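You operate a simulated robot arm through the tools that you are given. There is no shell and no other tool. Be economical: measure what you need, move in short steps, check, and stop when the job is done.

You run a simulated robot arm. Do the job below in one go: nothing can be reset, and whatever is moved stays where it is left.

TASK
Give the guitarist a tuning note: sound La 3 once at volume 7.
Fine: slide the key cover open, switch the piano on for it and off again after.

Only the result counts: the job must be done as asked and must still hold three seconds after the hand-in. Knocking over, shifting, dropping, spilling or breaking anything else fails it. Lids that push on must go on centred and level and be pressed home; caps that screw on are set level and turned clockwise until they are tight.

THE ROBOT
A 7-joint arm with a two-finger parallel gripper, fixed in place. Base frame: the origin is at the foot of the arm, x ahead of it, y to its left, z up; the work surface is at about z = 760. Units: mm, degrees, N and s.
With the tool pointing down near the work surface it reaches from about 220 to 740 mm from the base axis. Its first joint turns from -166.0 to 166.0 degrees. Payload 1.57 kg.
The tool frame sits at the grasp point between the pads (the TCP): z along the fingers, y along the line on which they close. The tips reach 30 mm beyond it. The gripper opens to 110 mm. The fingers are 24 mm wide and 12 mm thick; the gripper's body (48 by 112 mm) begins 78 mm behind the TCP.
Orientation is that of the tool frame in the base frame, as a unit quaternion [x, y, z, w]. With the fingers straight down and closing along the base's y, the tool's x points along the base's -x, its y along +y and its z along -z.

THE INTERFACE
- The arm moves only by the tool apply_moves. Its argument "steps" is text: rows parted by semicolons, each of 6 numbers parted by spaces: the shift along the tool's x, y, z in mm, then the turn, a rotation vector about the tool's x, y, z in degrees. In form: tx ty tz ax ay az; .... A call has 1 to 10 rows; each row is the pose to reach, as a shift and turn from the pose commanded when the call began, along the tool's axes at that moment. "gripper" is the finger opening in mm, from 0 to 110, set as the call begins (left out, the last holds). A row lasts 0.2 s, in which the tool goes at most 50 mm and 8.6 degrees; a call with a longer step from one row to the next is refused whole, and so is a gripper value outside its range. A pose out of reach is approached as far as the arm can. The call stops where the force on the tool passes 40 N (or 10 N more than at its start, if that is more) or the arm is blocked; 0.2 s more then pass. The fingers move at their own pace (about 45 mm/s each) and stop on an object; they squeeze with about 39 N. The grip force told is the motor's: it shows also when the fingers shut on nothing. Time passes only in rows, and 0.2 s behind the last, so rows that repeat a pose let the fingers close. The reply holds the time, the measured pose of the TCP, the force on the tool along the base axes, the opening and the grip force, in the units named above and with some noise, with the torque about the TCP (base axes, N m) and any sound that the robot's microphone picked up, and new pictures: "views" is both (left out), scene, wrist or none.
- Cameras (640 x 400 px; columns grow to the right, rows downward): "scene" is fixed at [399.9, -650.1, 1477.7]; the picture's right is [0.62, 0.79, 0.00], its down [0.74, -0.58, -0.35] and it looks along [-0.27, 0.21, -0.94] (base axes); focal length 338 px, centre (320, 200). "wrist" rides on the gripper at [70, 16, -141] in the tool frame; the picture's right is [-0.23, 0.97, 0.00], its down [-0.85, -0.20, -0.48] and it looks along [-0.47, -0.11, 0.88] (tool axes); focal length 222 px, centre (320, 200). There is no depth. A picture from a camera that has moved, and an enlarged one, comes with that camera's place and axes in the base frame and with its lens.
- lift_body(by): slides the trunk up (or, below 0, down) by that many mm; the arm rides with it, the base frame stays. It gives what a move gives, with no picture.
- zoom(camera, box): a new picture of the part [left, top, right, bottom] of that camera's present view, enlarged. No time passes.
- hand_in(): hands the job in; it is judged then, once.

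Work in short steps. Places have to be worked out from the pictures, the camera data and where the tool is seen: move nearer, look again, correct. Check each grasp and each placing, and mend what went wrong. You have 120 turns and 200 pictures in all, those below and enlarged ones among them. Open the gripper and draw the arm clear of the work before you hand the job in, unless the task says otherwise; then end with one line.

The tools are called after ">>>" by a JSON object that holds its "api" and its "payload". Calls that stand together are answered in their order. apply_moves: Moves the arm, as the interface text tells. Its arguments: {"type":"object","properties":{"steps":{"type":"string"},"gripper":{"type":"number"},"views":{"type":"string","enum":["both","scene","wrist","none"]}},"required":["steps"]} The other tools are called the same way: lift_body (by) slides the trunk up or down; zoom (camera, box) takes an enlarged picture of a part of a camera's view; hand_in () hands the job in.

At the start:

```text
time: 0.0
eef_pos: [385.9, -288.1, 984.9]
orientation: [0.0, 1.0, 0.0, 0.0]
wrist_force: [0.0, 0.0, 0.1]
torque: [0.04, 0.01, -0.02]
grip_width: 110.2
gripper_force: 0.1
trunk travel left (down, up): [-450.0, 140.0]
```

scene: 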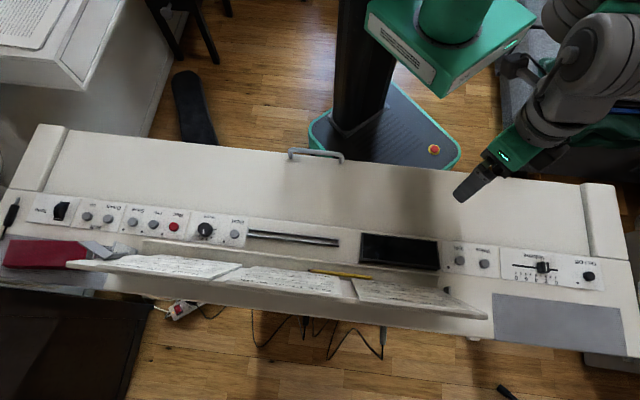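
wrist: 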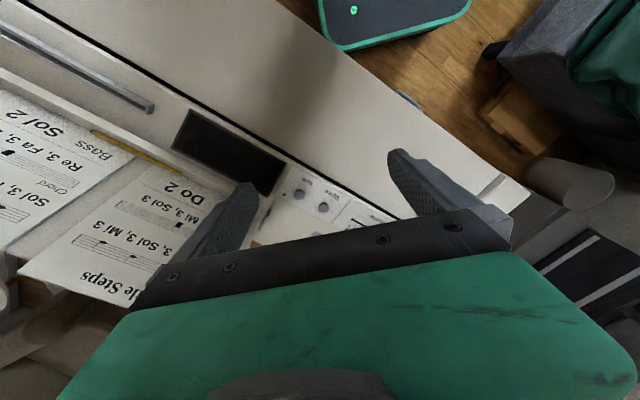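

I start by enlarging the panel, to read the controls and labels.

>>> {"api": "zoom", "payload": {"camera": "scene", "box": [0, 170, 260, 280]}}

>>> {"api": "zoom", "payload": {"camera": "scene", "box": [430, 170, 640, 360]}}

>>> {"api": "zoom", "payload": {"camera": "scene", "box": [220, 200, 500, 330]}}

>>> {"api": "zoom", "payload": {"camera": "scene", "box": [0, 100, 640, 400]}}

```text
2.46 times, centred on (130, 225) of scene
camera zoom: at [399.9, -650.1, 1477.7], right [0.62, 0.79, 0.0], down [0.74, -0.58, -0.35], along [-0.27, 0.21, -0.94], focal length 832 px, centre (788, 138)
```

zoom: 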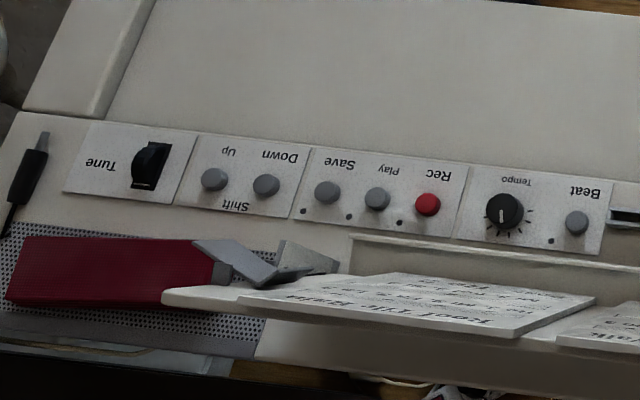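

```text
2.11 times, centred on (535, 265) of scene
camera zoom: at [399.9, -650.1, 1477.7], right [0.62, 0.79, 0.0], down [0.74, -0.58, -0.35], along [-0.27, 0.21, -0.94], focal length 711 px, centre (-133, 63)
```

zoom: 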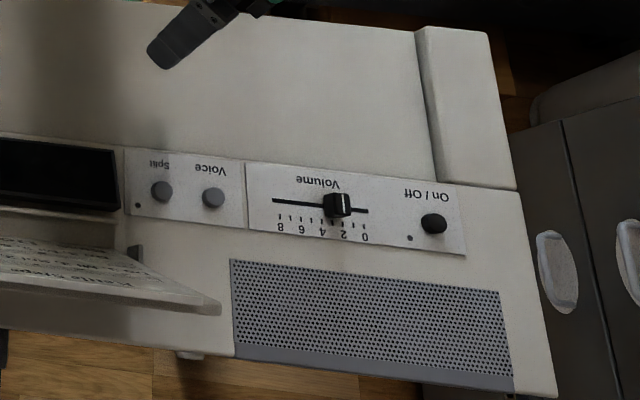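

```text
2.29 times, centred on (360, 265) of scene
camera zoom: at [399.9, -650.1, 1477.7], right [0.62, 0.79, 0.0], down [0.74, -0.58, -0.35], along [-0.27, 0.21, -0.94], focal length 772 px, centre (229, 51)
```

zoom: 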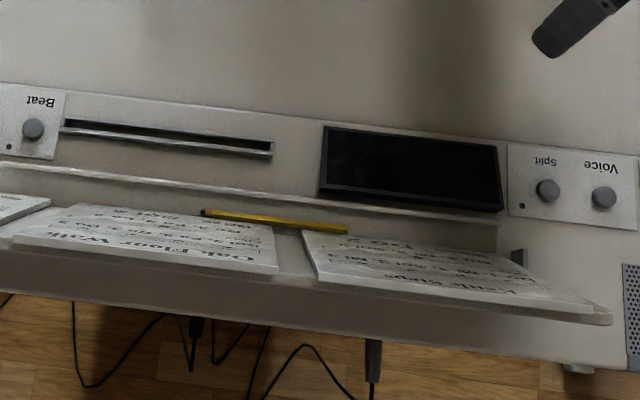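

```text
1.00 times, centred on (320, 250) of scene (not enlarged: the box is as wide or as high as the picture)
camera zoom: at [399.9, -650.1, 1477.7], right [0.62, 0.79, 0.0], down [0.74, -0.58, -0.35], along [-0.27, 0.21, -0.94], focal length 338 px, centre (320, 150)
```

zoom: 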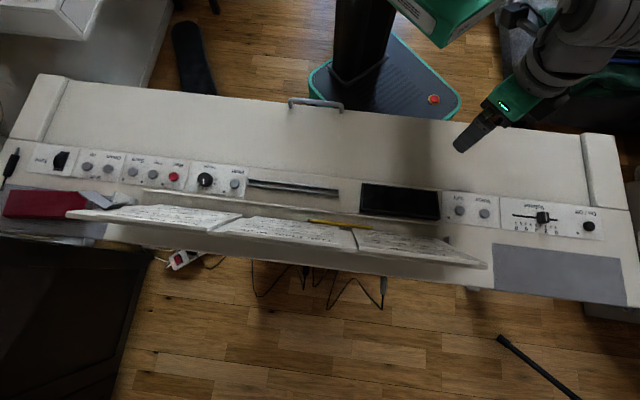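

The panel's length runs along about (0.7, 0.7), and the player's side faces the robot. I turn the tool 45° to line up with the piano and move over the cover handle, which I judge to be near (113, -441).

>>> {"api": "apply_moves", "payload": {"steps": "43 -10 -2 0 0 5.6; 86 -20 -4 0 0 11.2; 129 -31 -6 0 0 16.9; 172 -41 -8 0 0 22.5; 215 -51 -10 0 0 28.1; 258 -61 -12 0 0 33.7; 300 -72 -14 0 0 39.4; 343 -82 -15 0 0 45", "gripper": 0}}

```text
time: 1.8
eef_pos: [42.5, -371.3, 999.8]
orientation: [0.383, 0.924, 0.001, 0.0]
wrist_force: [-0.8, -0.8, 0.0]
torque: [-0.01, -0.01, 0.01]
grip_width: 0.0
gripper_force: 21.5
trunk travel left (down, up): [-450.0, 140.0]
camera wrist: at [5.8, -311.5, 1140.5], right [0.85, 0.53, 0.0], down [0.46, -0.75, 0.48], along [0.25, -0.41, -0.88], focal length 222 px, centre (320, 200)
```

scene: 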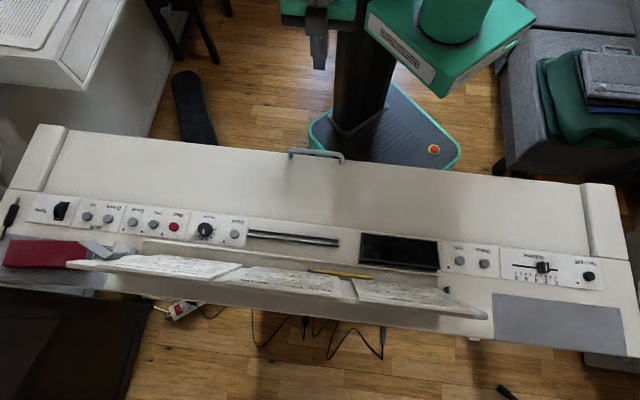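
wrist: 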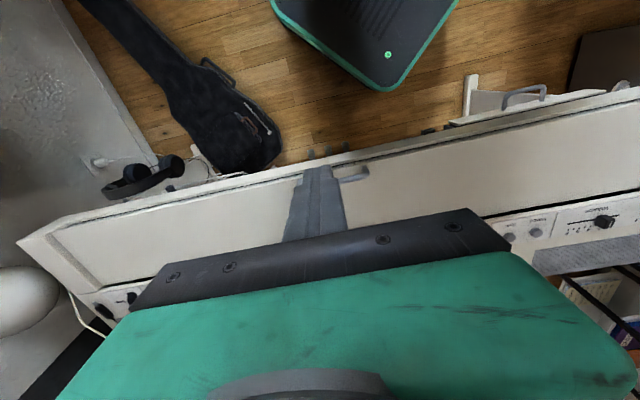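

I enlarge the handle area in both cameras, since only part of it shows beside the finger.

>>> {"api": "zoom", "payload": {"camera": "scene", "box": [260, 130, 380, 205]}}

>>> {"api": "zoom", "payload": {"camera": "wrist", "box": [260, 60, 560, 240]}}

```text
5.33 times, centred on (320, 168) of scene
camera zoom: at [399.9, -650.1, 1477.7], right [0.62, 0.79, 0.0], down [0.74, -0.58, -0.35], along [-0.27, 0.21, -0.94], focal length 1802 px, centre (320, 373)
```

zoom: 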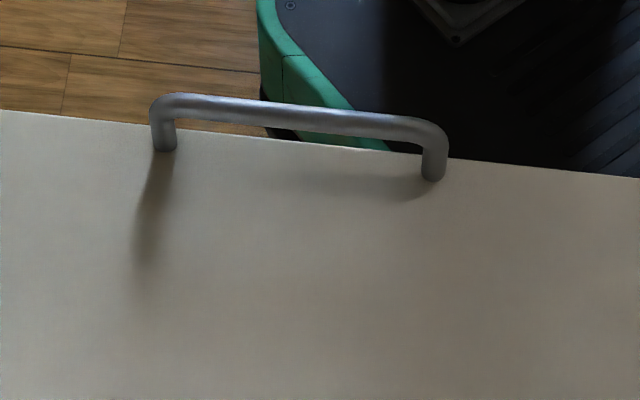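

```text
2.13 times, centred on (410, 150) of wrist
camera zoom: at [5.8, -311.5, 1140.5], right [0.85, 0.53, 0.0], down [0.46, -0.75, 0.48], along [0.25, -0.41, -0.88], focal length 474 px, centre (128, 307)
```

zoom: 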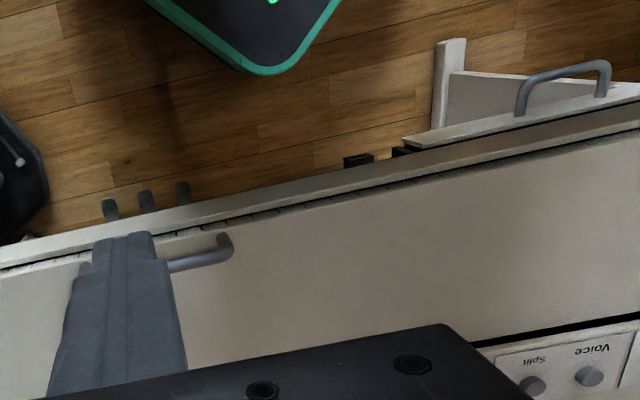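

The handle is an upright U-bar near the front edge of the cover, with its bar at about z 779. I bring the closed fingers down on the player's side of it and stop to look before touching.

>>> {"api": "apply_moves", "payload": {"steps": "-15 2 40 0 0 0; -30 2 80 0 0 0; -40 2 120 0 0 0; -40 2 160 0 0 0"}}

```text
time: 2.8
eef_pos: [73.5, -398.3, 838.7]
orientation: [0.383, 0.924, 0.0, -0.001]
wrist_force: [0.3, -0.4, 0.0]
torque: [-0.02, -0.01, 0.01]
grip_width: 0.0
gripper_force: 21.4
trunk travel left (down, up): [-450.0, 140.0]
camera wrist: at [36.0, -338.1, 980.7], right [0.85, 0.53, 0.0], down [0.46, -0.75, 0.48], along [0.25, -0.41, -0.88], focal length 222 px, centre (320, 200)
```

scene: 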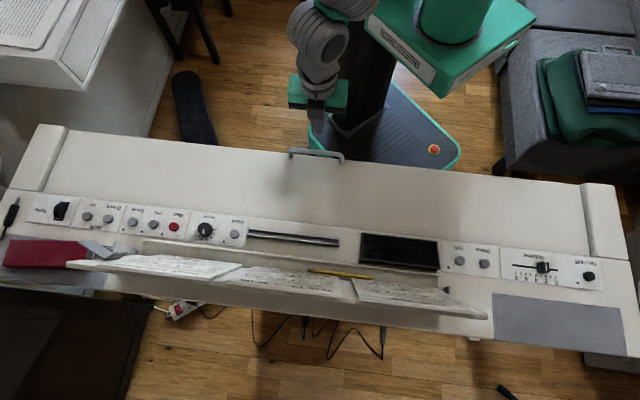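
wrist: 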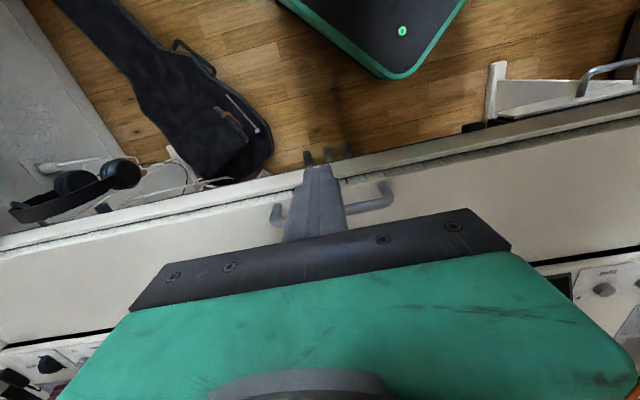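

The fingers are centred on the handle and in front of it. I go down 38 mm, which puts the tips at about z 771.

>>> {"api": "apply_moves", "payload": {"steps": "3 0 20 0 0 0; 3 0 38 0 0 0"}}

>>> {"api": "zoom", "payload": {"camera": "scene", "box": [260, 110, 380, 185]}}

>>> {"api": "zoom", "payload": {"camera": "wrist", "box": [220, 110, 460, 260]}}

```text
time: 3.4
eef_pos: [70.6, -397.0, 801.6]
orientation: [0.383, 0.924, 0.0, 0.0]
wrist_force: [0.6, 0.0, 0.0]
torque: [0.0, -0.02, 0.01]
grip_width: 0.2
gripper_force: 21.6
trunk travel left (down, up): [-450.0, 140.0]
camera wrist: at [33.8, -336.4, 943.1], right [0.85, 0.53, 0.0], down [0.46, -0.75, 0.48], along [0.25, -0.41, -0.88], focal length 222 px, centre (320, 200)
```

scene: 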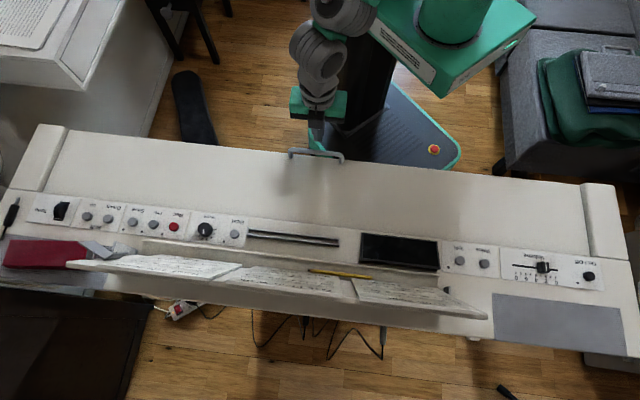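
wrist: 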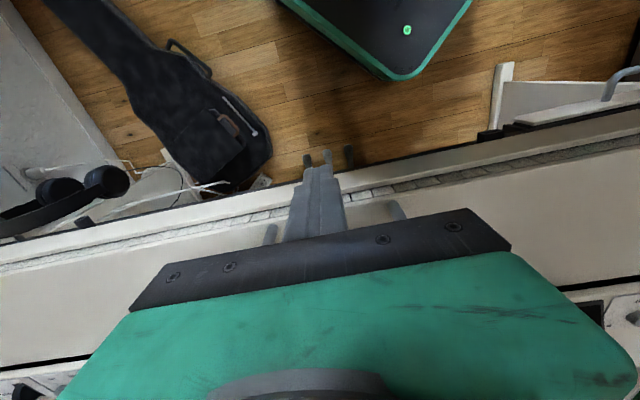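

```text
5.33 times, centred on (320, 148) of scene
camera zoom: at [399.9, -650.1, 1477.7], right [0.62, 0.79, 0.0], down [0.74, -0.58, -0.35], along [-0.27, 0.21, -0.94], focal length 1802 px, centre (320, 480)
```

zoom: 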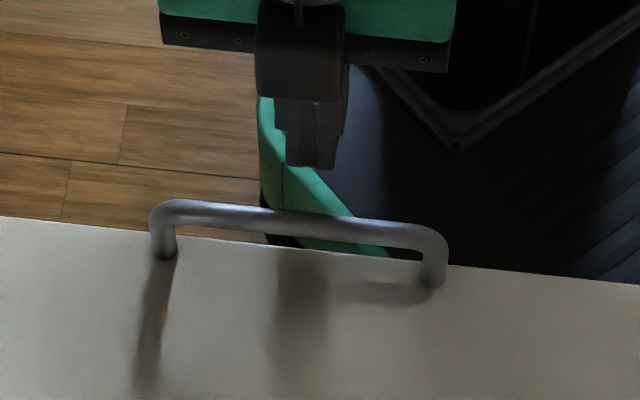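

```text
2.67 times, centred on (340, 185) of wrist
camera zoom: at [33.8, -336.4, 943.1], right [0.85, 0.53, 0.0], down [0.46, -0.75, 0.48], along [0.25, -0.41, -0.88], focal length 592 px, centre (267, 240)
```

zoom: 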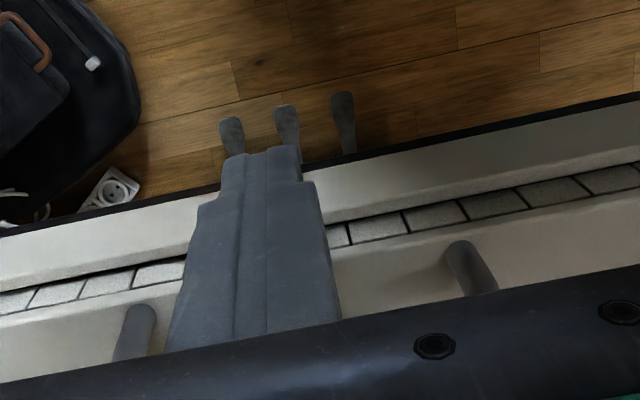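

The keys' front edges show below the cover, and the fingers stand clear in front of the bar. I push the bar toward the back in small steps, watching the force.

>>> {"api": "apply_moves", "payload": {"steps": "-10 0 0 0 0 0; -20 0 0 0 0 0; -30 0 0 0 0 0; -40 0 0 0 0 0; -50 0 0 0 0 0"}}

>>> {"api": "zoom", "payload": {"camera": "scene", "box": [260, 110, 380, 185]}}

```text
time: 4.6
eef_pos: [108.2, -430.3, 803.2]
orientation: [0.383, 0.924, 0.0, 0.0]
wrist_force: [0.9, -0.2, -0.9]
torque: [-0.04, -0.03, 0.0]
grip_width: 0.0
gripper_force: 21.1
trunk travel left (down, up): [-450.0, 140.0]
camera wrist: at [70.8, -370.8, 944.0], right [0.85, 0.53, 0.0], down [0.46, -0.75, 0.48], along [0.25, -0.41, -0.88], focal length 222 px, centre (320, 200)
```

scene: 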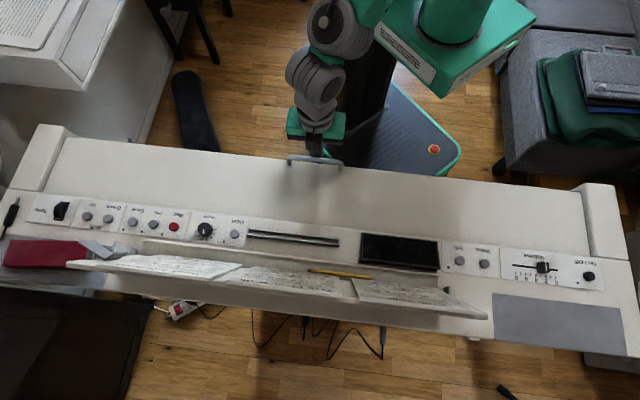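
wrist: 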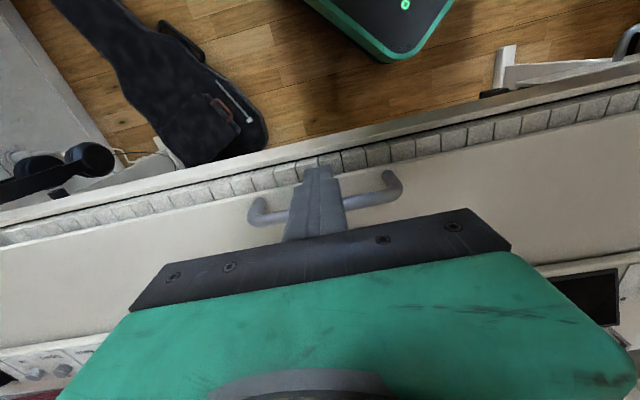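

```text
5.33 times, centred on (320, 148) of scene
camera zoom: at [399.9, -650.1, 1477.7], right [0.62, 0.79, 0.0], down [0.74, -0.58, -0.35], along [-0.27, 0.21, -0.94], focal length 1802 px, centre (320, 480)
```

zoom: 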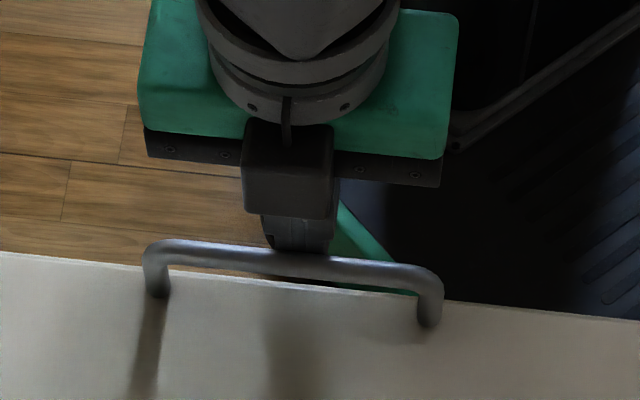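

The cover slides with the push. I keep going.

>>> {"api": "apply_moves", "payload": {"steps": "-10 0 0 0 0 0; -20 0 0 0 0 0; -30 0 0 0 0 0; -40 0 0 0 0 0; -50 0 0 0 0 0; -60 0 0 0 0 0; -70 0 0 0 0 0; -80 0 0 0 0 0"}}

```text
time: 6.4
eef_pos: [163.6, -486.4, 801.7]
orientation: [0.383, 0.924, 0.0, 0.0]
wrist_force: [0.7, 0.2, -0.6]
torque: [-0.02, -0.04, 0.0]
grip_width: 0.0
gripper_force: 22.0
trunk travel left (down, up): [-450.0, 140.0]
camera wrist: at [126.8, -427.1, 943.9], right [0.85, 0.53, 0.0], down [0.46, -0.75, 0.48], along [0.25, -0.41, -0.88], focal length 222 px, centre (320, 200)
```

scene: 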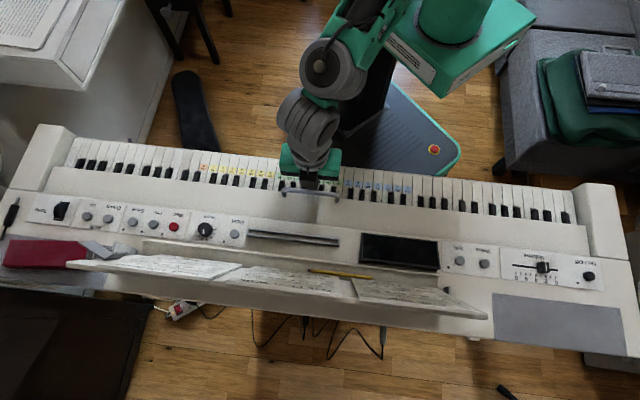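
wrist: 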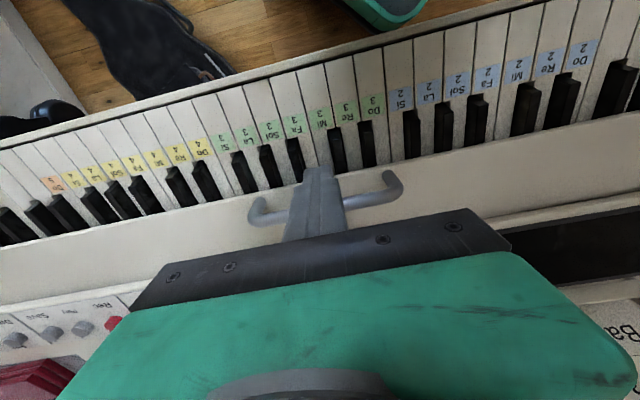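

The keys are labelled, and the octave 3 labels are green. I push the cover on to its stop.

>>> {"api": "apply_moves", "payload": {"steps": "-10 0 0 0 0 0; -20 0 0 0 0 0; -30 0 0 0 0 0; -40 0 0 0 0 0; -50 0 0 0 0 0; -60 0 0 0 0 0"}}

```text
time: 7.8
eef_pos: [204.0, -528.6, 802.1]
orientation: [0.383, 0.924, 0.002, 0.0]
wrist_force: [-7.3, 6.8, 1.9]
torque: [-0.02, 0.19, 0.0]
grip_width: 0.1
gripper_force: 20.7
trunk travel left (down, up): [-450.0, 140.0]
camera wrist: at [167.3, -468.5, 944.1], right [0.85, 0.53, 0.0], down [0.46, -0.75, 0.48], along [0.25, -0.4, -0.88], focal length 222 px, centre (320, 200)
```

scene: 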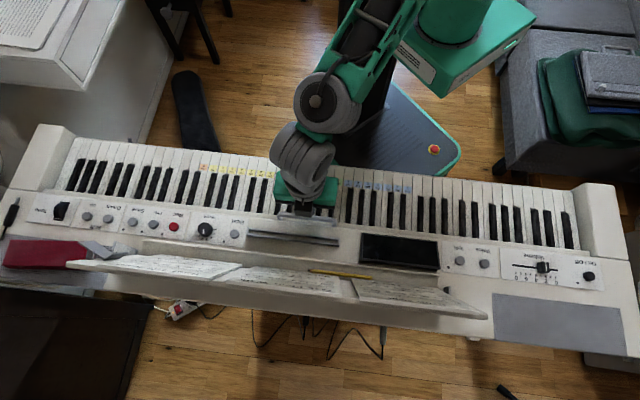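
wrist: 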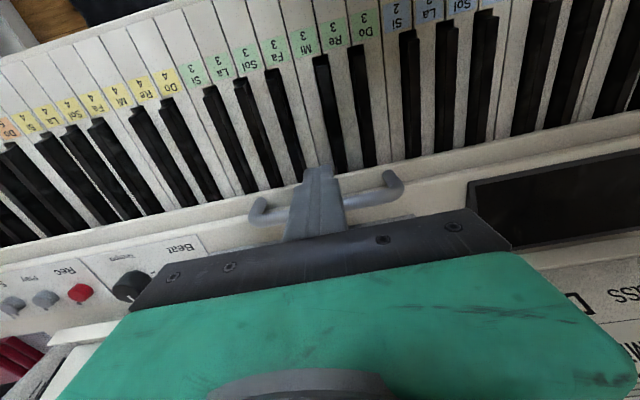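

The force has risen to about 10 N, so this may be the stop. I push 8 mm more to confirm.

>>> {"api": "apply_moves", "payload": {"steps": "-4 0 0 0 0 0; -8 0 0 0 0 0", "views": "none"}}

>>> {"api": "zoom", "payload": {"camera": "wrist", "box": [140, 20, 460, 220]}}

```text
time: 8.3
eef_pos: [205.6, -526.8, 800.4]
orientation: [0.386, 0.922, 0.006, -0.006]
wrist_force: [-18.1, 10.3, 5.5]
torque: [0.1, -0.05, -0.03]
grip_width: 0.0
gripper_force: 20.9
trunk travel left (down, up): [-450.0, 140.0]
stopped in row 2: the force on the tool passed its limit at 45 N (the readings are from after the stop); the commanded pose is now the measured one
```

```text
2.00 times, centred on (300, 120) of wrist
camera zoom: at [169.0, -469.5, 943.1], right [0.85, 0.52, 0.0], down [0.46, -0.76, 0.46], along [0.24, -0.4, -0.89], focal length 444 px, centre (360, 360)
```

zoom: 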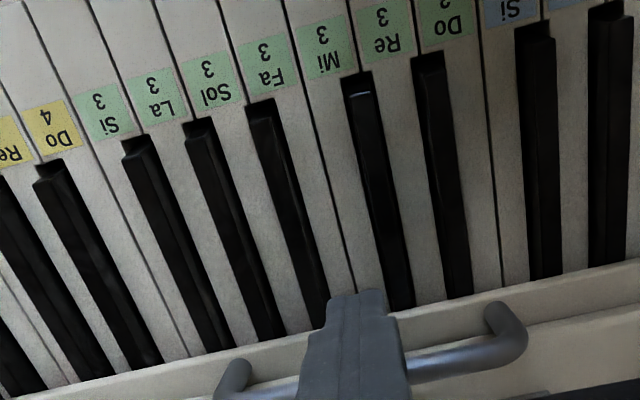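

The cover is at its stop. I back the fingers off the bar and rise, then travel along the piano toward the Volume and On/Off panel.

>>> {"api": "apply_moves", "payload": {"steps": "15 0 0 0 0 0; 25 0 0 0 0 0; 25 0 -45 0 0 0; 25 0 -90 0 0 0; 25 0 -130 0 0 0", "views": "none"}}

>>> {"api": "apply_moves", "payload": {"steps": "0 48 0 0 0 0; 0 96 0 0 0 0; 0 144 0 0 0 0; 0 192 0 0 0 0; 0 240 0 0 0 0; 0 288 0 0 0 0; 0 336 0 0 0 0; 0 384 0 0 0 0; 0 432 0 0 0 0; 0 480 0 0 0 0", "views": "both"}}

```text
time: 9.5
eef_pos: [188.4, -512.6, 935.6]
orientation: [0.385, 0.923, 0.005, -0.005]
wrist_force: [-0.5, -1.3, -0.8]
torque: [0.04, 0.0, 0.02]
grip_width: 0.0
gripper_force: 21.3
trunk travel left (down, up): [-450.0, 140.0]
```

```text
time: 11.7
eef_pos: [536.1, -172.1, 935.1]
orientation: [0.384, 0.923, 0.005, -0.005]
wrist_force: [0.7, 0.4, 0.0]
torque: [0.05, -0.02, 0.02]
grip_width: 0.2
gripper_force: 21.4
trunk travel left (down, up): [-450.0, 140.0]
camera wrist: at [499.8, -114.1, 1077.0], right [0.85, 0.52, 0.0], down [0.46, -0.75, 0.47], along [0.25, -0.4, -0.88], focal length 222 px, centre (320, 200)
```

scene: 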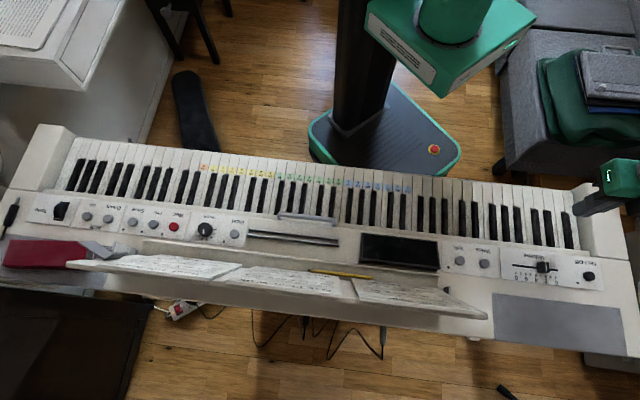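
wrist: 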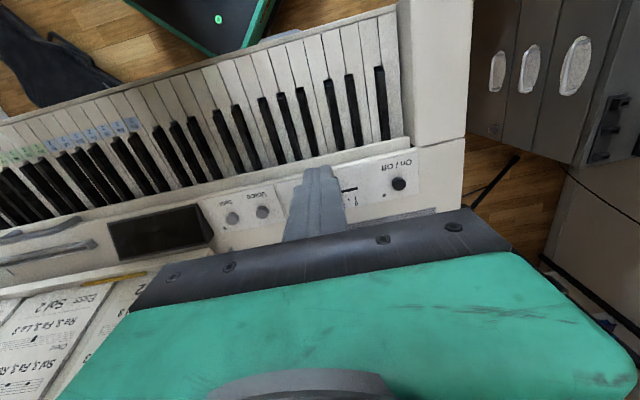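

The On/Off button triangulates to about (669, -168, 777). I move over it, correct the small tilt, and come down to a hover.

>>> {"api": "apply_moves", "payload": {"steps": "-30 32 0 0.1 -0.2 0; -60 64 0 0.2 -0.5 0; -91 97 0 0.31 -0.74 0; -91 97 40 0.31 -0.74 0; -91 97 80 0.31 -0.74 0"}}

>>> {"api": "zoom", "payload": {"camera": "scene", "box": [500, 220, 640, 310]}}

```text
time: 12.9
eef_pos: [668.0, -167.5, 854.1]
orientation: [0.384, 0.923, -0.001, 0.001]
wrist_force: [-1.2, -0.2, 0.1]
torque: [0.01, -0.04, 0.01]
grip_width: 0.1
gripper_force: 20.9
trunk travel left (down, up): [-450.0, 140.0]
camera wrist: at [630.3, -107.6, 994.9], right [0.85, 0.52, 0.0], down [0.46, -0.75, 0.48], along [0.25, -0.41, -0.88], focal length 222 px, centre (320, 200)
```

scene: 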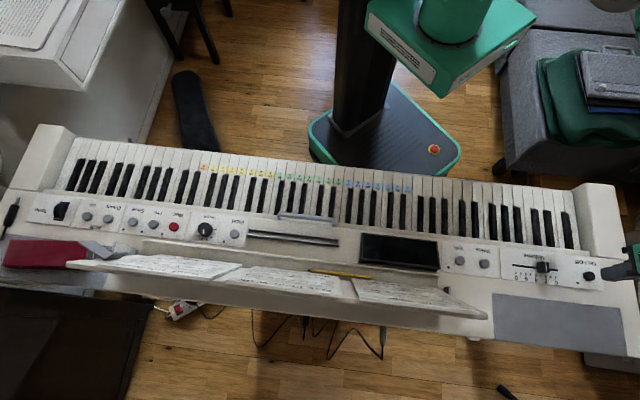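
wrist: 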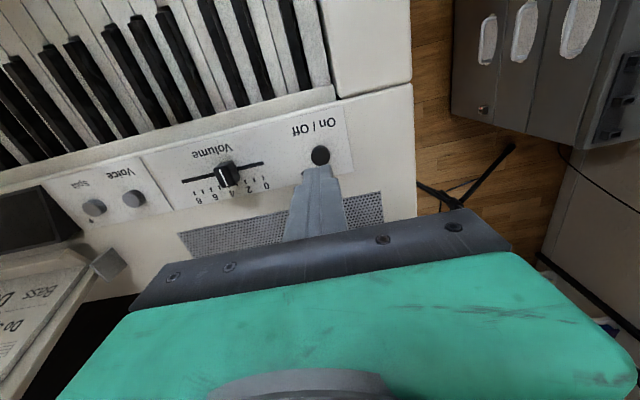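

```text
4.44 times, centred on (570, 265) of scene
camera zoom: at [399.9, -650.1, 1477.7], right [0.62, 0.79, 0.0], down [0.74, -0.58, -0.35], along [-0.27, 0.21, -0.94], focal length 1501 px, centre (-791, -89)
```

zoom: 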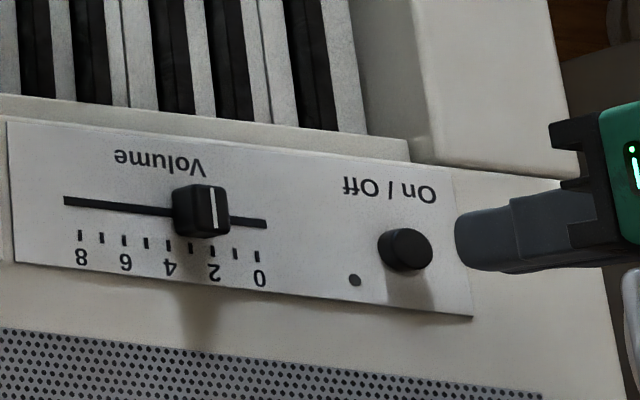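

The button top comes out at about z 778, right under the tips. I go down gently and press a few millimetres.

>>> {"api": "apply_moves", "payload": {"steps": "0 0 20 0 0 0; 0 0 40 0 0 0; 0 0 44 0 0 0; 0 0 48 0 0 0; 0 0 51 0 0 0", "views": "scene"}}

>>> {"api": "zoom", "payload": {"camera": "scene", "box": [500, 220, 640, 310]}}

```text
time: 14.2
eef_pos: [666.9, -170.7, 812.1]
orientation: [0.384, 0.923, 0.001, 0.008]
wrist_force: [-4.9, 0.2, 16.9]
torque: [0.12, 0.29, 0.02]
grip_width: 0.0
gripper_force: 21.1
trunk travel left (down, up): [-450.0, 140.0]
heard: click
stopped in row 5: the force on the tool passed its limit at 41 N (the readings are from after the stop); the commanded pose is now the measured one
```

scene: 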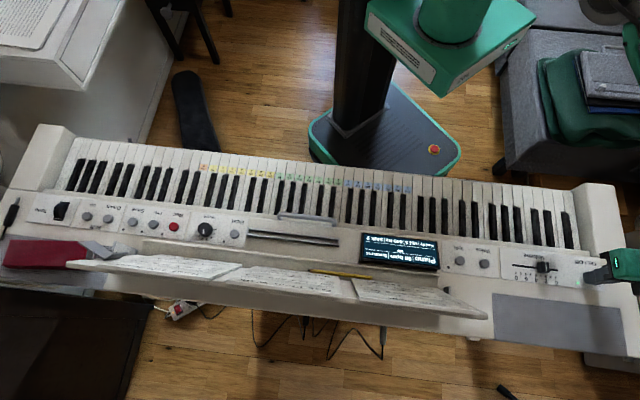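

```text
4.44 times, centred on (570, 265) of scene
camera zoom: at [399.9, -650.1, 1477.7], right [0.62, 0.79, 0.0], down [0.74, -0.58, -0.35], along [-0.27, 0.21, -0.94], focal length 1501 px, centre (-791, -89)
```

zoom: 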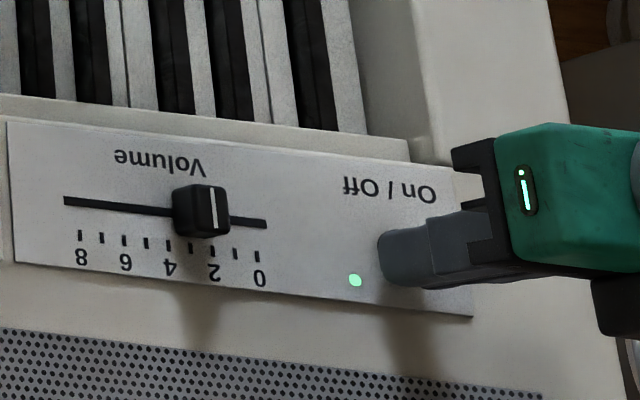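

The piano is on: the LED is green and the display is lit. I rise and read the display.

>>> {"api": "apply_moves", "payload": {"steps": "0 0 -20 0 0 0; 0 0 -50 0 0 0", "views": "none"}}

>>> {"api": "zoom", "payload": {"camera": "scene", "box": [350, 225, 450, 280]}}

>>> {"api": "zoom", "payload": {"camera": "wrist", "box": [130, 80, 370, 230]}}

```text
time: 14.8
eef_pos: [666.3, -169.2, 855.9]
orientation: [0.384, 0.923, -0.001, 0.003]
wrist_force: [0.1, 0.3, -0.6]
torque: [0.0, 0.0, 0.02]
grip_width: 0.0
gripper_force: 21.3
trunk travel left (down, up): [-450.0, 140.0]
```

```text
6.40 times, centred on (400, 252) of scene
camera zoom: at [399.9, -650.1, 1477.7], right [0.62, 0.79, 0.0], down [0.74, -0.58, -0.35], along [-0.27, 0.21, -0.94], focal length 2162 px, centre (-192, -136)
```

zoom: 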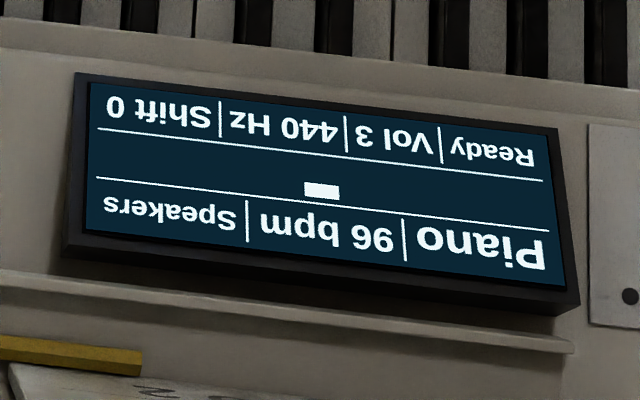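

```text
2.67 times, centred on (250, 155) of wrist
camera zoom: at [628.4, -108.3, 997.4], right [0.85, 0.53, 0.0], down [0.46, -0.75, 0.48], along [0.26, -0.41, -0.87], focal length 592 px, centre (507, 320)
```

zoom: 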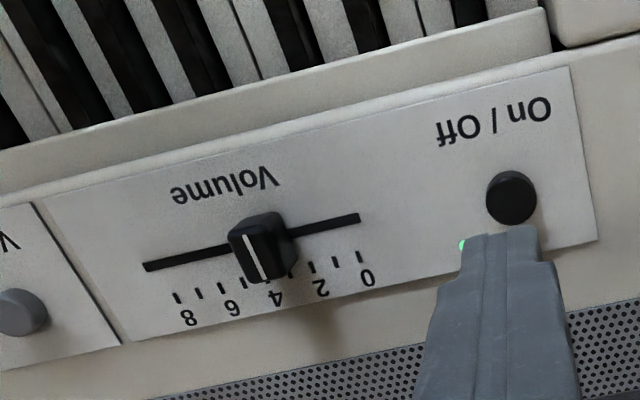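

The display reads Piano, 96 bpm, Speakers, Vol 3, 440 Hz, Shift 0, Ready. Only the volume needs to change. I move over the slider knob, judged to be at (596, -229), with the fingers open.

>>> {"api": "apply_moves", "payload": {"steps": "3 -31 0 0 0 0; 5 -62 0 0 0 0; 7 -92 0 0 0 0; 7 -92 15 0 0 0", "gripper": 50}}

>>> {"api": "zoom", "payload": {"camera": "wrist", "box": [200, 100, 440, 250]}}

>>> {"api": "zoom", "payload": {"camera": "scene", "box": [500, 220, 640, 310]}}

```text
time: 15.8
eef_pos: [594.6, -229.9, 840.1]
orientation: [0.384, 0.923, -0.001, 0.004]
wrist_force: [0.1, 0.3, -0.2]
torque: [0.01, 0.01, -0.02]
grip_width: 50.3
gripper_force: 0.0
trunk travel left (down, up): [-450.0, 140.0]
camera wrist: at [557.5, -169.9, 980.6], right [0.85, 0.52, 0.01], down [0.46, -0.75, 0.49], along [0.26, -0.41, -0.87], focal length 222 px, centre (320, 200)
```

scene: 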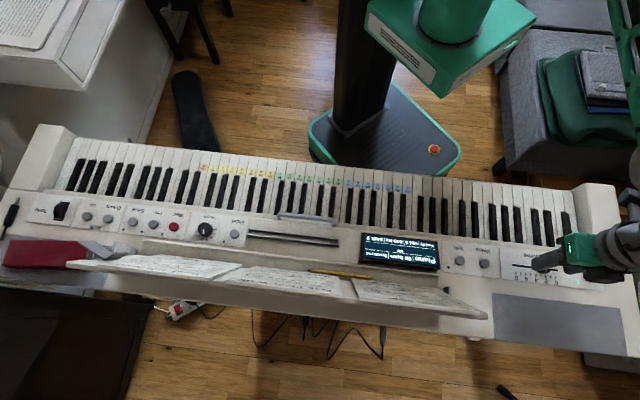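
wrist: 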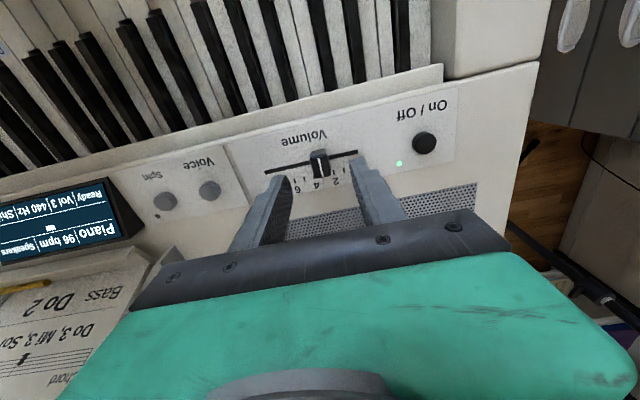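

```text
2.67 times, centred on (320, 175) of wrist
camera zoom: at [557.5, -169.9, 980.6], right [0.85, 0.52, 0.01], down [0.46, -0.75, 0.49], along [0.26, -0.41, -0.87], focal length 592 px, centre (320, 267)
```

zoom: 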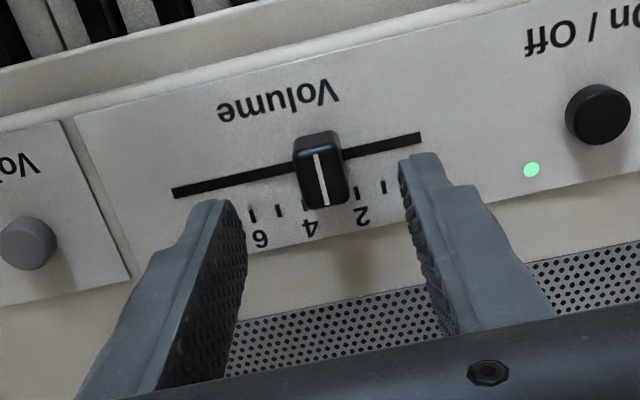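

```text
4.44 times, centred on (570, 265) of scene
camera zoom: at [399.9, -650.1, 1477.7], right [0.62, 0.79, 0.0], down [0.74, -0.58, -0.35], along [-0.27, 0.21, -0.94], focal length 1501 px, centre (-791, -89)
```

zoom: 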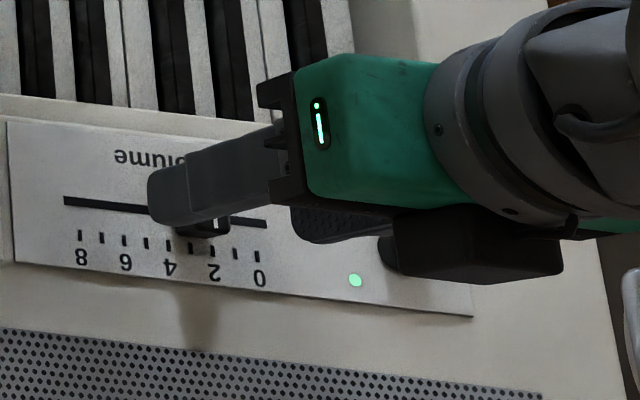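

The knob is centred between the open fingers. I go down 32 mm, then close.

>>> {"api": "apply_moves", "payload": {"steps": "0 0 12 0 0 0; 0 0 22 0 0 0; 0 0 32 0 0 0"}}

>>> {"api": "zoom", "payload": {"camera": "wrist", "box": [200, 100, 440, 250]}}

>>> {"api": "zoom", "payload": {"camera": "scene", "box": [500, 220, 640, 310]}}

```text
time: 16.6
eef_pos: [598.7, -229.3, 808.5]
orientation: [0.384, 0.923, -0.001, 0.005]
wrist_force: [-1.4, 0.4, 0.1]
torque: [0.0, 0.02, 0.06]
grip_width: 49.9
gripper_force: 0.1
trunk travel left (down, up): [-450.0, 140.0]
camera wrist: at [559.1, -168.9, 949.3], right [0.85, 0.52, 0.01], down [0.46, -0.75, 0.49], along [0.26, -0.41, -0.87], focal length 222 px, centre (320, 200)
```

scene: 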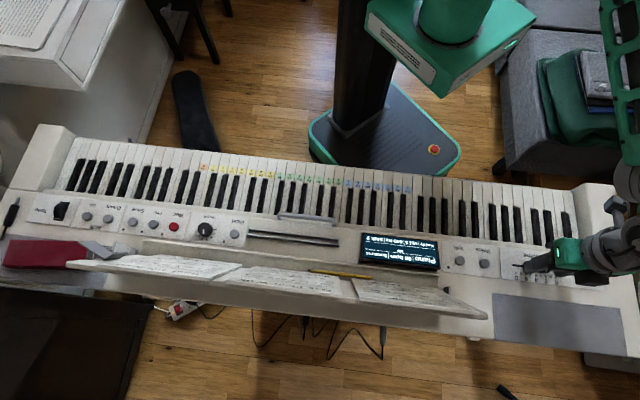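
wrist: 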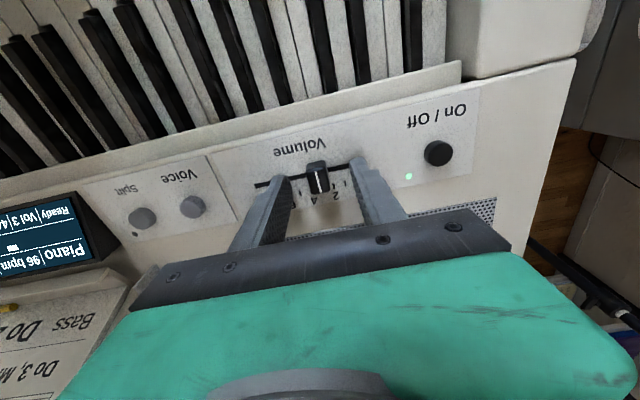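

```text
2.67 times, centred on (320, 175) of wrist
camera zoom: at [559.1, -168.9, 949.3], right [0.85, 0.52, 0.01], down [0.46, -0.75, 0.49], along [0.26, -0.41, -0.87], focal length 592 px, centre (320, 267)
```

zoom: 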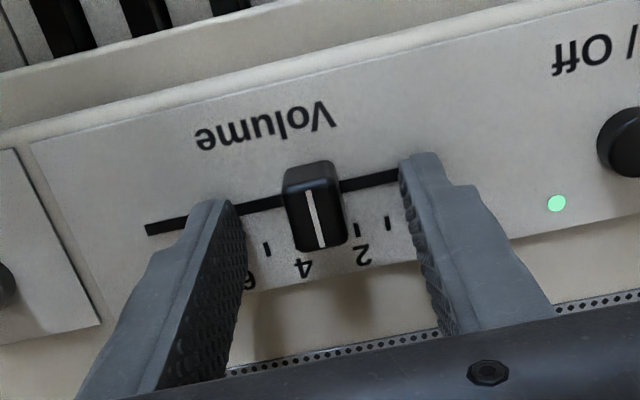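

```text
4.44 times, centred on (570, 265) of scene
camera zoom: at [399.9, -650.1, 1477.7], right [0.62, 0.79, 0.0], down [0.74, -0.58, -0.35], along [-0.27, 0.21, -0.94], focal length 1501 px, centre (-791, -89)
```

zoom: 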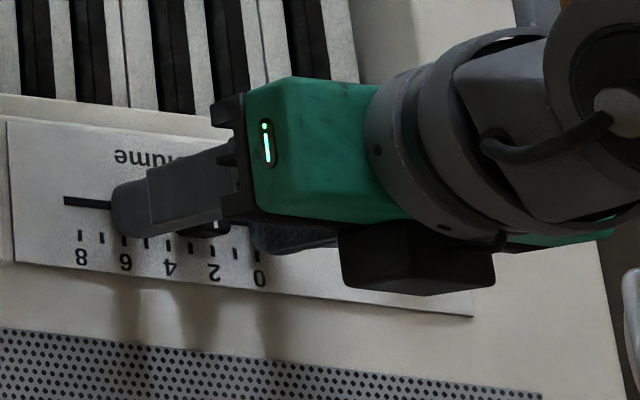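

The tips straddle the knob. I lower 4 mm more and close on it.

>>> {"api": "apply_moves", "payload": {"steps": "-2 0 4 0 0 0; -2 0 4 0 0 0; -2 0 4 0 0 0; -2 0 4 0 0 0", "gripper": 0}}

>>> {"api": "zoom", "payload": {"camera": "wrist", "box": [200, 100, 440, 250]}}

>>> {"api": "zoom", "payload": {"camera": "scene", "box": [350, 225, 450, 280]}}

```text
time: 17.6
eef_pos: [598.8, -232.1, 807.1]
orientation: [0.384, 0.923, 0.001, 0.007]
wrist_force: [0.1, -6.6, 11.1]
torque: [-0.13, 0.45, 0.13]
grip_width: 15.9
gripper_force: 31.9
trunk travel left (down, up): [-450.0, 140.0]
camera wrist: at [561.2, -171.0, 947.4], right [0.85, 0.53, 0.01], down [0.46, -0.74, 0.49], along [0.26, -0.41, -0.87], focal length 222 px, centre (320, 200)
```

scene: 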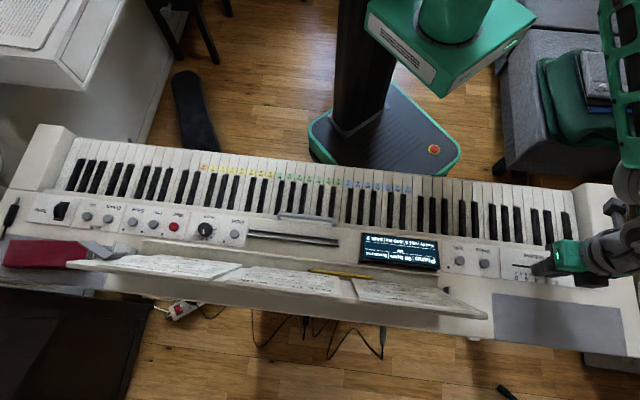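
wrist: 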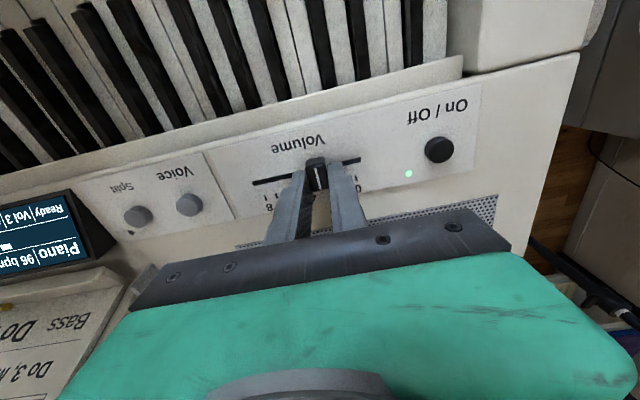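

```text
2.67 times, centred on (320, 175) of wrist
camera zoom: at [561.2, -171.0, 947.4], right [0.85, 0.53, 0.01], down [0.46, -0.74, 0.49], along [0.26, -0.41, -0.87], focal length 592 px, centre (320, 267)
```

zoom: 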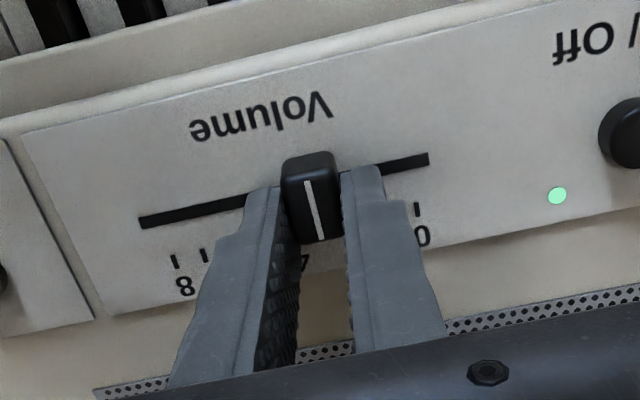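

```text
6.40 times, centred on (400, 252) of scene
camera zoom: at [399.9, -650.1, 1477.7], right [0.62, 0.79, 0.0], down [0.74, -0.58, -0.35], along [-0.27, 0.21, -0.94], focal length 2162 px, centre (-192, -136)
```

zoom: 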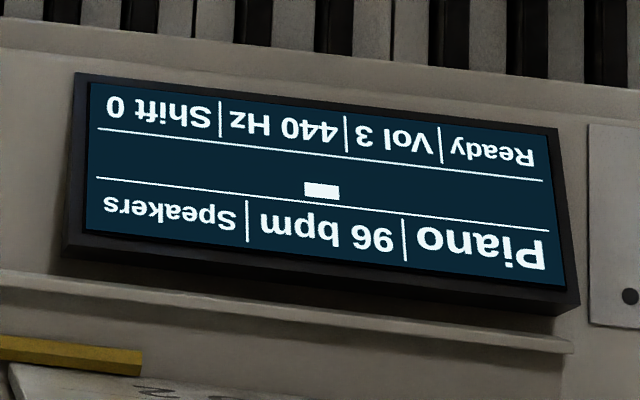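

The knob is gripped, with an 11 N reaction from the panel. I ease up 3 mm and slide 30 mm toward the 8 end.

>>> {"api": "apply_moves", "payload": {"steps": "0 0 -3 0 0 0; 0 -8 -3 0 0 0; 0 -16 -3 0 0 0; 0 -24 -3 0 0 0; 0 -30 -3 0 0 0", "views": "none"}}

>>> {"api": "zoom", "payload": {"camera": "wrist", "box": [200, 100, 440, 250]}}

>>> {"api": "zoom", "payload": {"camera": "scene", "box": [350, 225, 450, 280]}}

```text
time: 18.8
eef_pos: [577.3, -253.9, 806.9]
orientation: [0.385, 0.923, 0.0, 0.003]
wrist_force: [10.8, -12.0, -15.7]
torque: [-0.62, -0.44, 0.14]
grip_width: 15.9
gripper_force: 31.3
trunk travel left (down, up): [-450.0, 140.0]
```

```text
2.67 times, centred on (320, 175) of wrist
camera zoom: at [540.1, -193.1, 947.7], right [0.85, 0.52, 0.0], down [0.46, -0.75, 0.48], along [0.26, -0.41, -0.88], focal length 592 px, centre (320, 267)
```

zoom: 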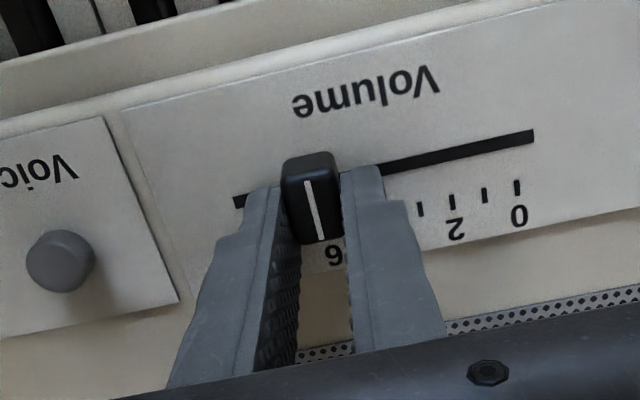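

```text
6.40 times, centred on (400, 252) of scene
camera zoom: at [399.9, -650.1, 1477.7], right [0.62, 0.79, 0.0], down [0.74, -0.58, -0.35], along [-0.27, 0.21, -0.94], focal length 2162 px, centre (-192, -136)
```

zoom: 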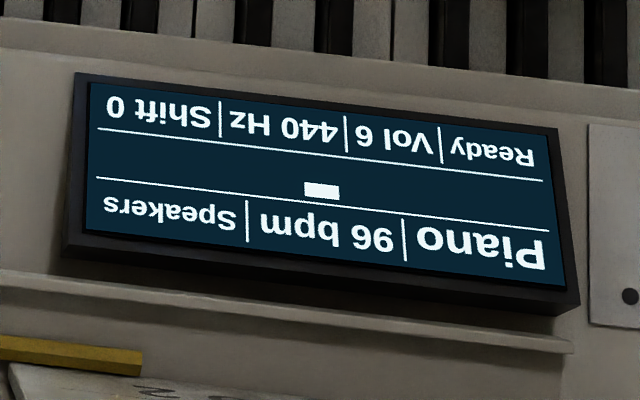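

It reads Vol 6, with about 10 mm per unit. I slide 10 mm more and lower 1.5 mm to relieve the upward pull.

>>> {"api": "apply_moves", "payload": {"steps": "0 -4 1.5 0 0 0; 0 -8 1.5 0 0 0; 0 -10 1.5 0 0 0; 0 -10 1.5 0 0 0", "views": "none"}}

>>> {"api": "zoom", "payload": {"camera": "wrist", "box": [200, 100, 440, 250]}}

>>> {"api": "zoom", "payload": {"camera": "scene", "box": [350, 225, 450, 280]}}

```text
time: 19.8
eef_pos: [570.8, -259.4, 807.3]
orientation: [0.385, 0.923, 0.0, 0.005]
wrist_force: [7.2, -7.5, -1.2]
torque: [0.32, 0.62, 0.14]
grip_width: 15.7
gripper_force: 30.9
trunk travel left (down, up): [-450.0, 140.0]
```

```text
2.67 times, centred on (320, 175) of wrist
camera zoom: at [533.3, -199.6, 947.7], right [0.85, 0.52, 0.01], down [0.46, -0.75, 0.48], along [0.26, -0.41, -0.87], focal length 592 px, centre (320, 267)
```

zoom: 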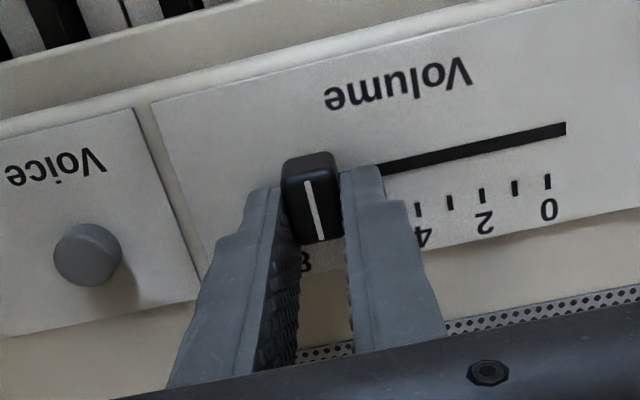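

```text
6.40 times, centred on (400, 252) of scene
camera zoom: at [399.9, -650.1, 1477.7], right [0.62, 0.79, 0.0], down [0.74, -0.58, -0.35], along [-0.27, 0.21, -0.94], focal length 2162 px, centre (-192, -136)
```

zoom: 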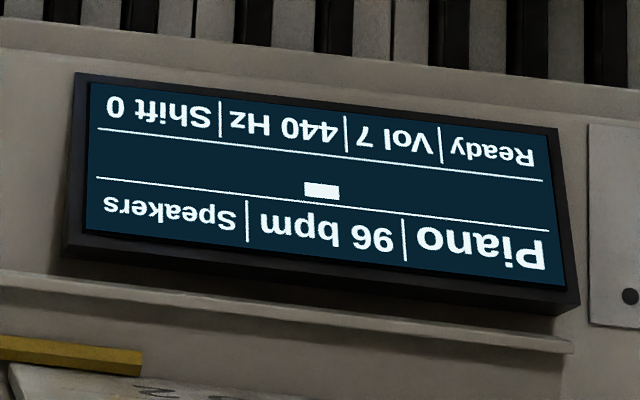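

It reads Vol 7. I release and rise straight up, then check.

>>> {"api": "apply_moves", "payload": {"steps": "0 0 0 0 0 0; 0 0 0 0 0 0; 0 0 0 0 0 0; 0 0 -20 0 0 0; 0 0 -60 0 0 0; 0 0 -105 0 0 0", "gripper": 40, "views": "wrist"}}

>>> {"api": "zoom", "payload": {"camera": "scene", "box": [350, 200, 610, 310]}}

>>> {"api": "zoom", "payload": {"camera": "scene", "box": [350, 225, 450, 280]}}

>>> {"api": "zoom", "payload": {"camera": "scene", "box": [230, 150, 360, 225]}}

```text
time: 21.2
eef_pos: [567.4, -260.1, 910.3]
orientation: [0.385, 0.923, 0.0, 0.005]
wrist_force: [0.2, 0.0, 0.2]
torque: [-0.02, -0.02, -0.02]
grip_width: 39.8
gripper_force: 0.0
trunk travel left (down, up): [-450.0, 140.0]
camera wrist: at [530.1, -199.7, 1051.9], right [0.85, 0.52, 0.01], down [0.46, -0.75, 0.48], along [0.26, -0.41, -0.87], focal length 222 px, centre (320, 200)
```

wrist: 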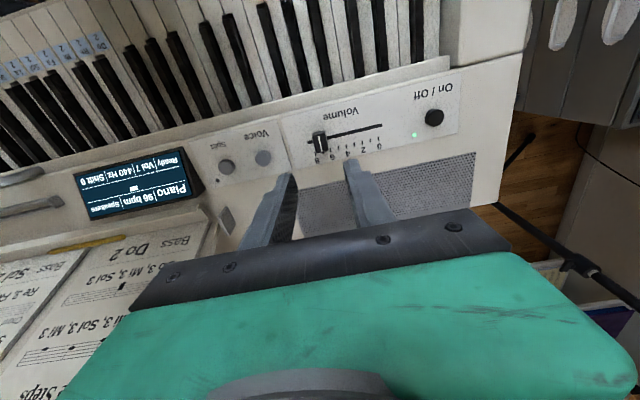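

```text
2.46 times, centred on (480, 255) of scene
camera zoom: at [399.9, -650.1, 1477.7], right [0.62, 0.79, 0.0], down [0.74, -0.58, -0.35], along [-0.27, 0.21, -0.94], focal length 832 px, centre (-74, 65)
```

zoom: 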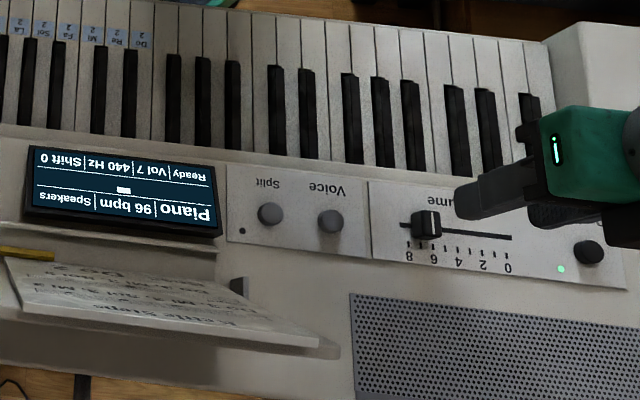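

```text
6.40 times, centred on (400, 252) of scene
camera zoom: at [399.9, -650.1, 1477.7], right [0.62, 0.79, 0.0], down [0.74, -0.58, -0.35], along [-0.27, 0.21, -0.94], focal length 2162 px, centre (-192, -136)
```

zoom: 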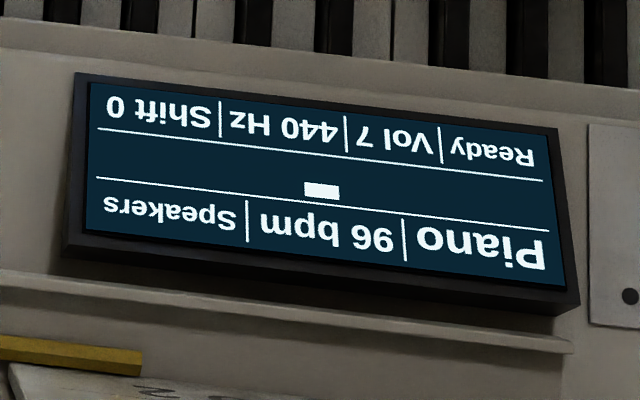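

```text
4.92 times, centred on (295, 188) of scene
camera zoom: at [399.9, -650.1, 1477.7], right [0.62, 0.79, 0.0], down [0.74, -0.58, -0.35], along [-0.27, 0.21, -0.94], focal length 1663 px, centre (443, 262)
```

zoom: 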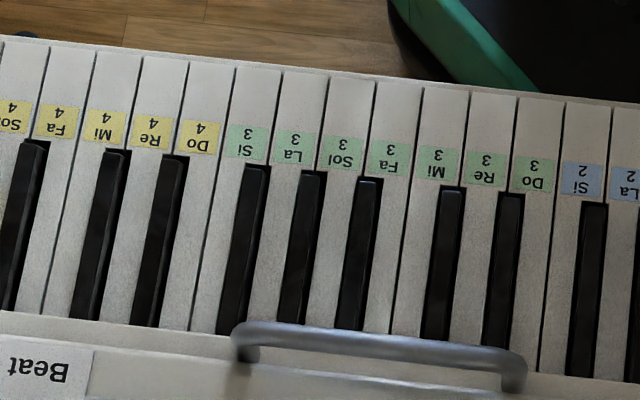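

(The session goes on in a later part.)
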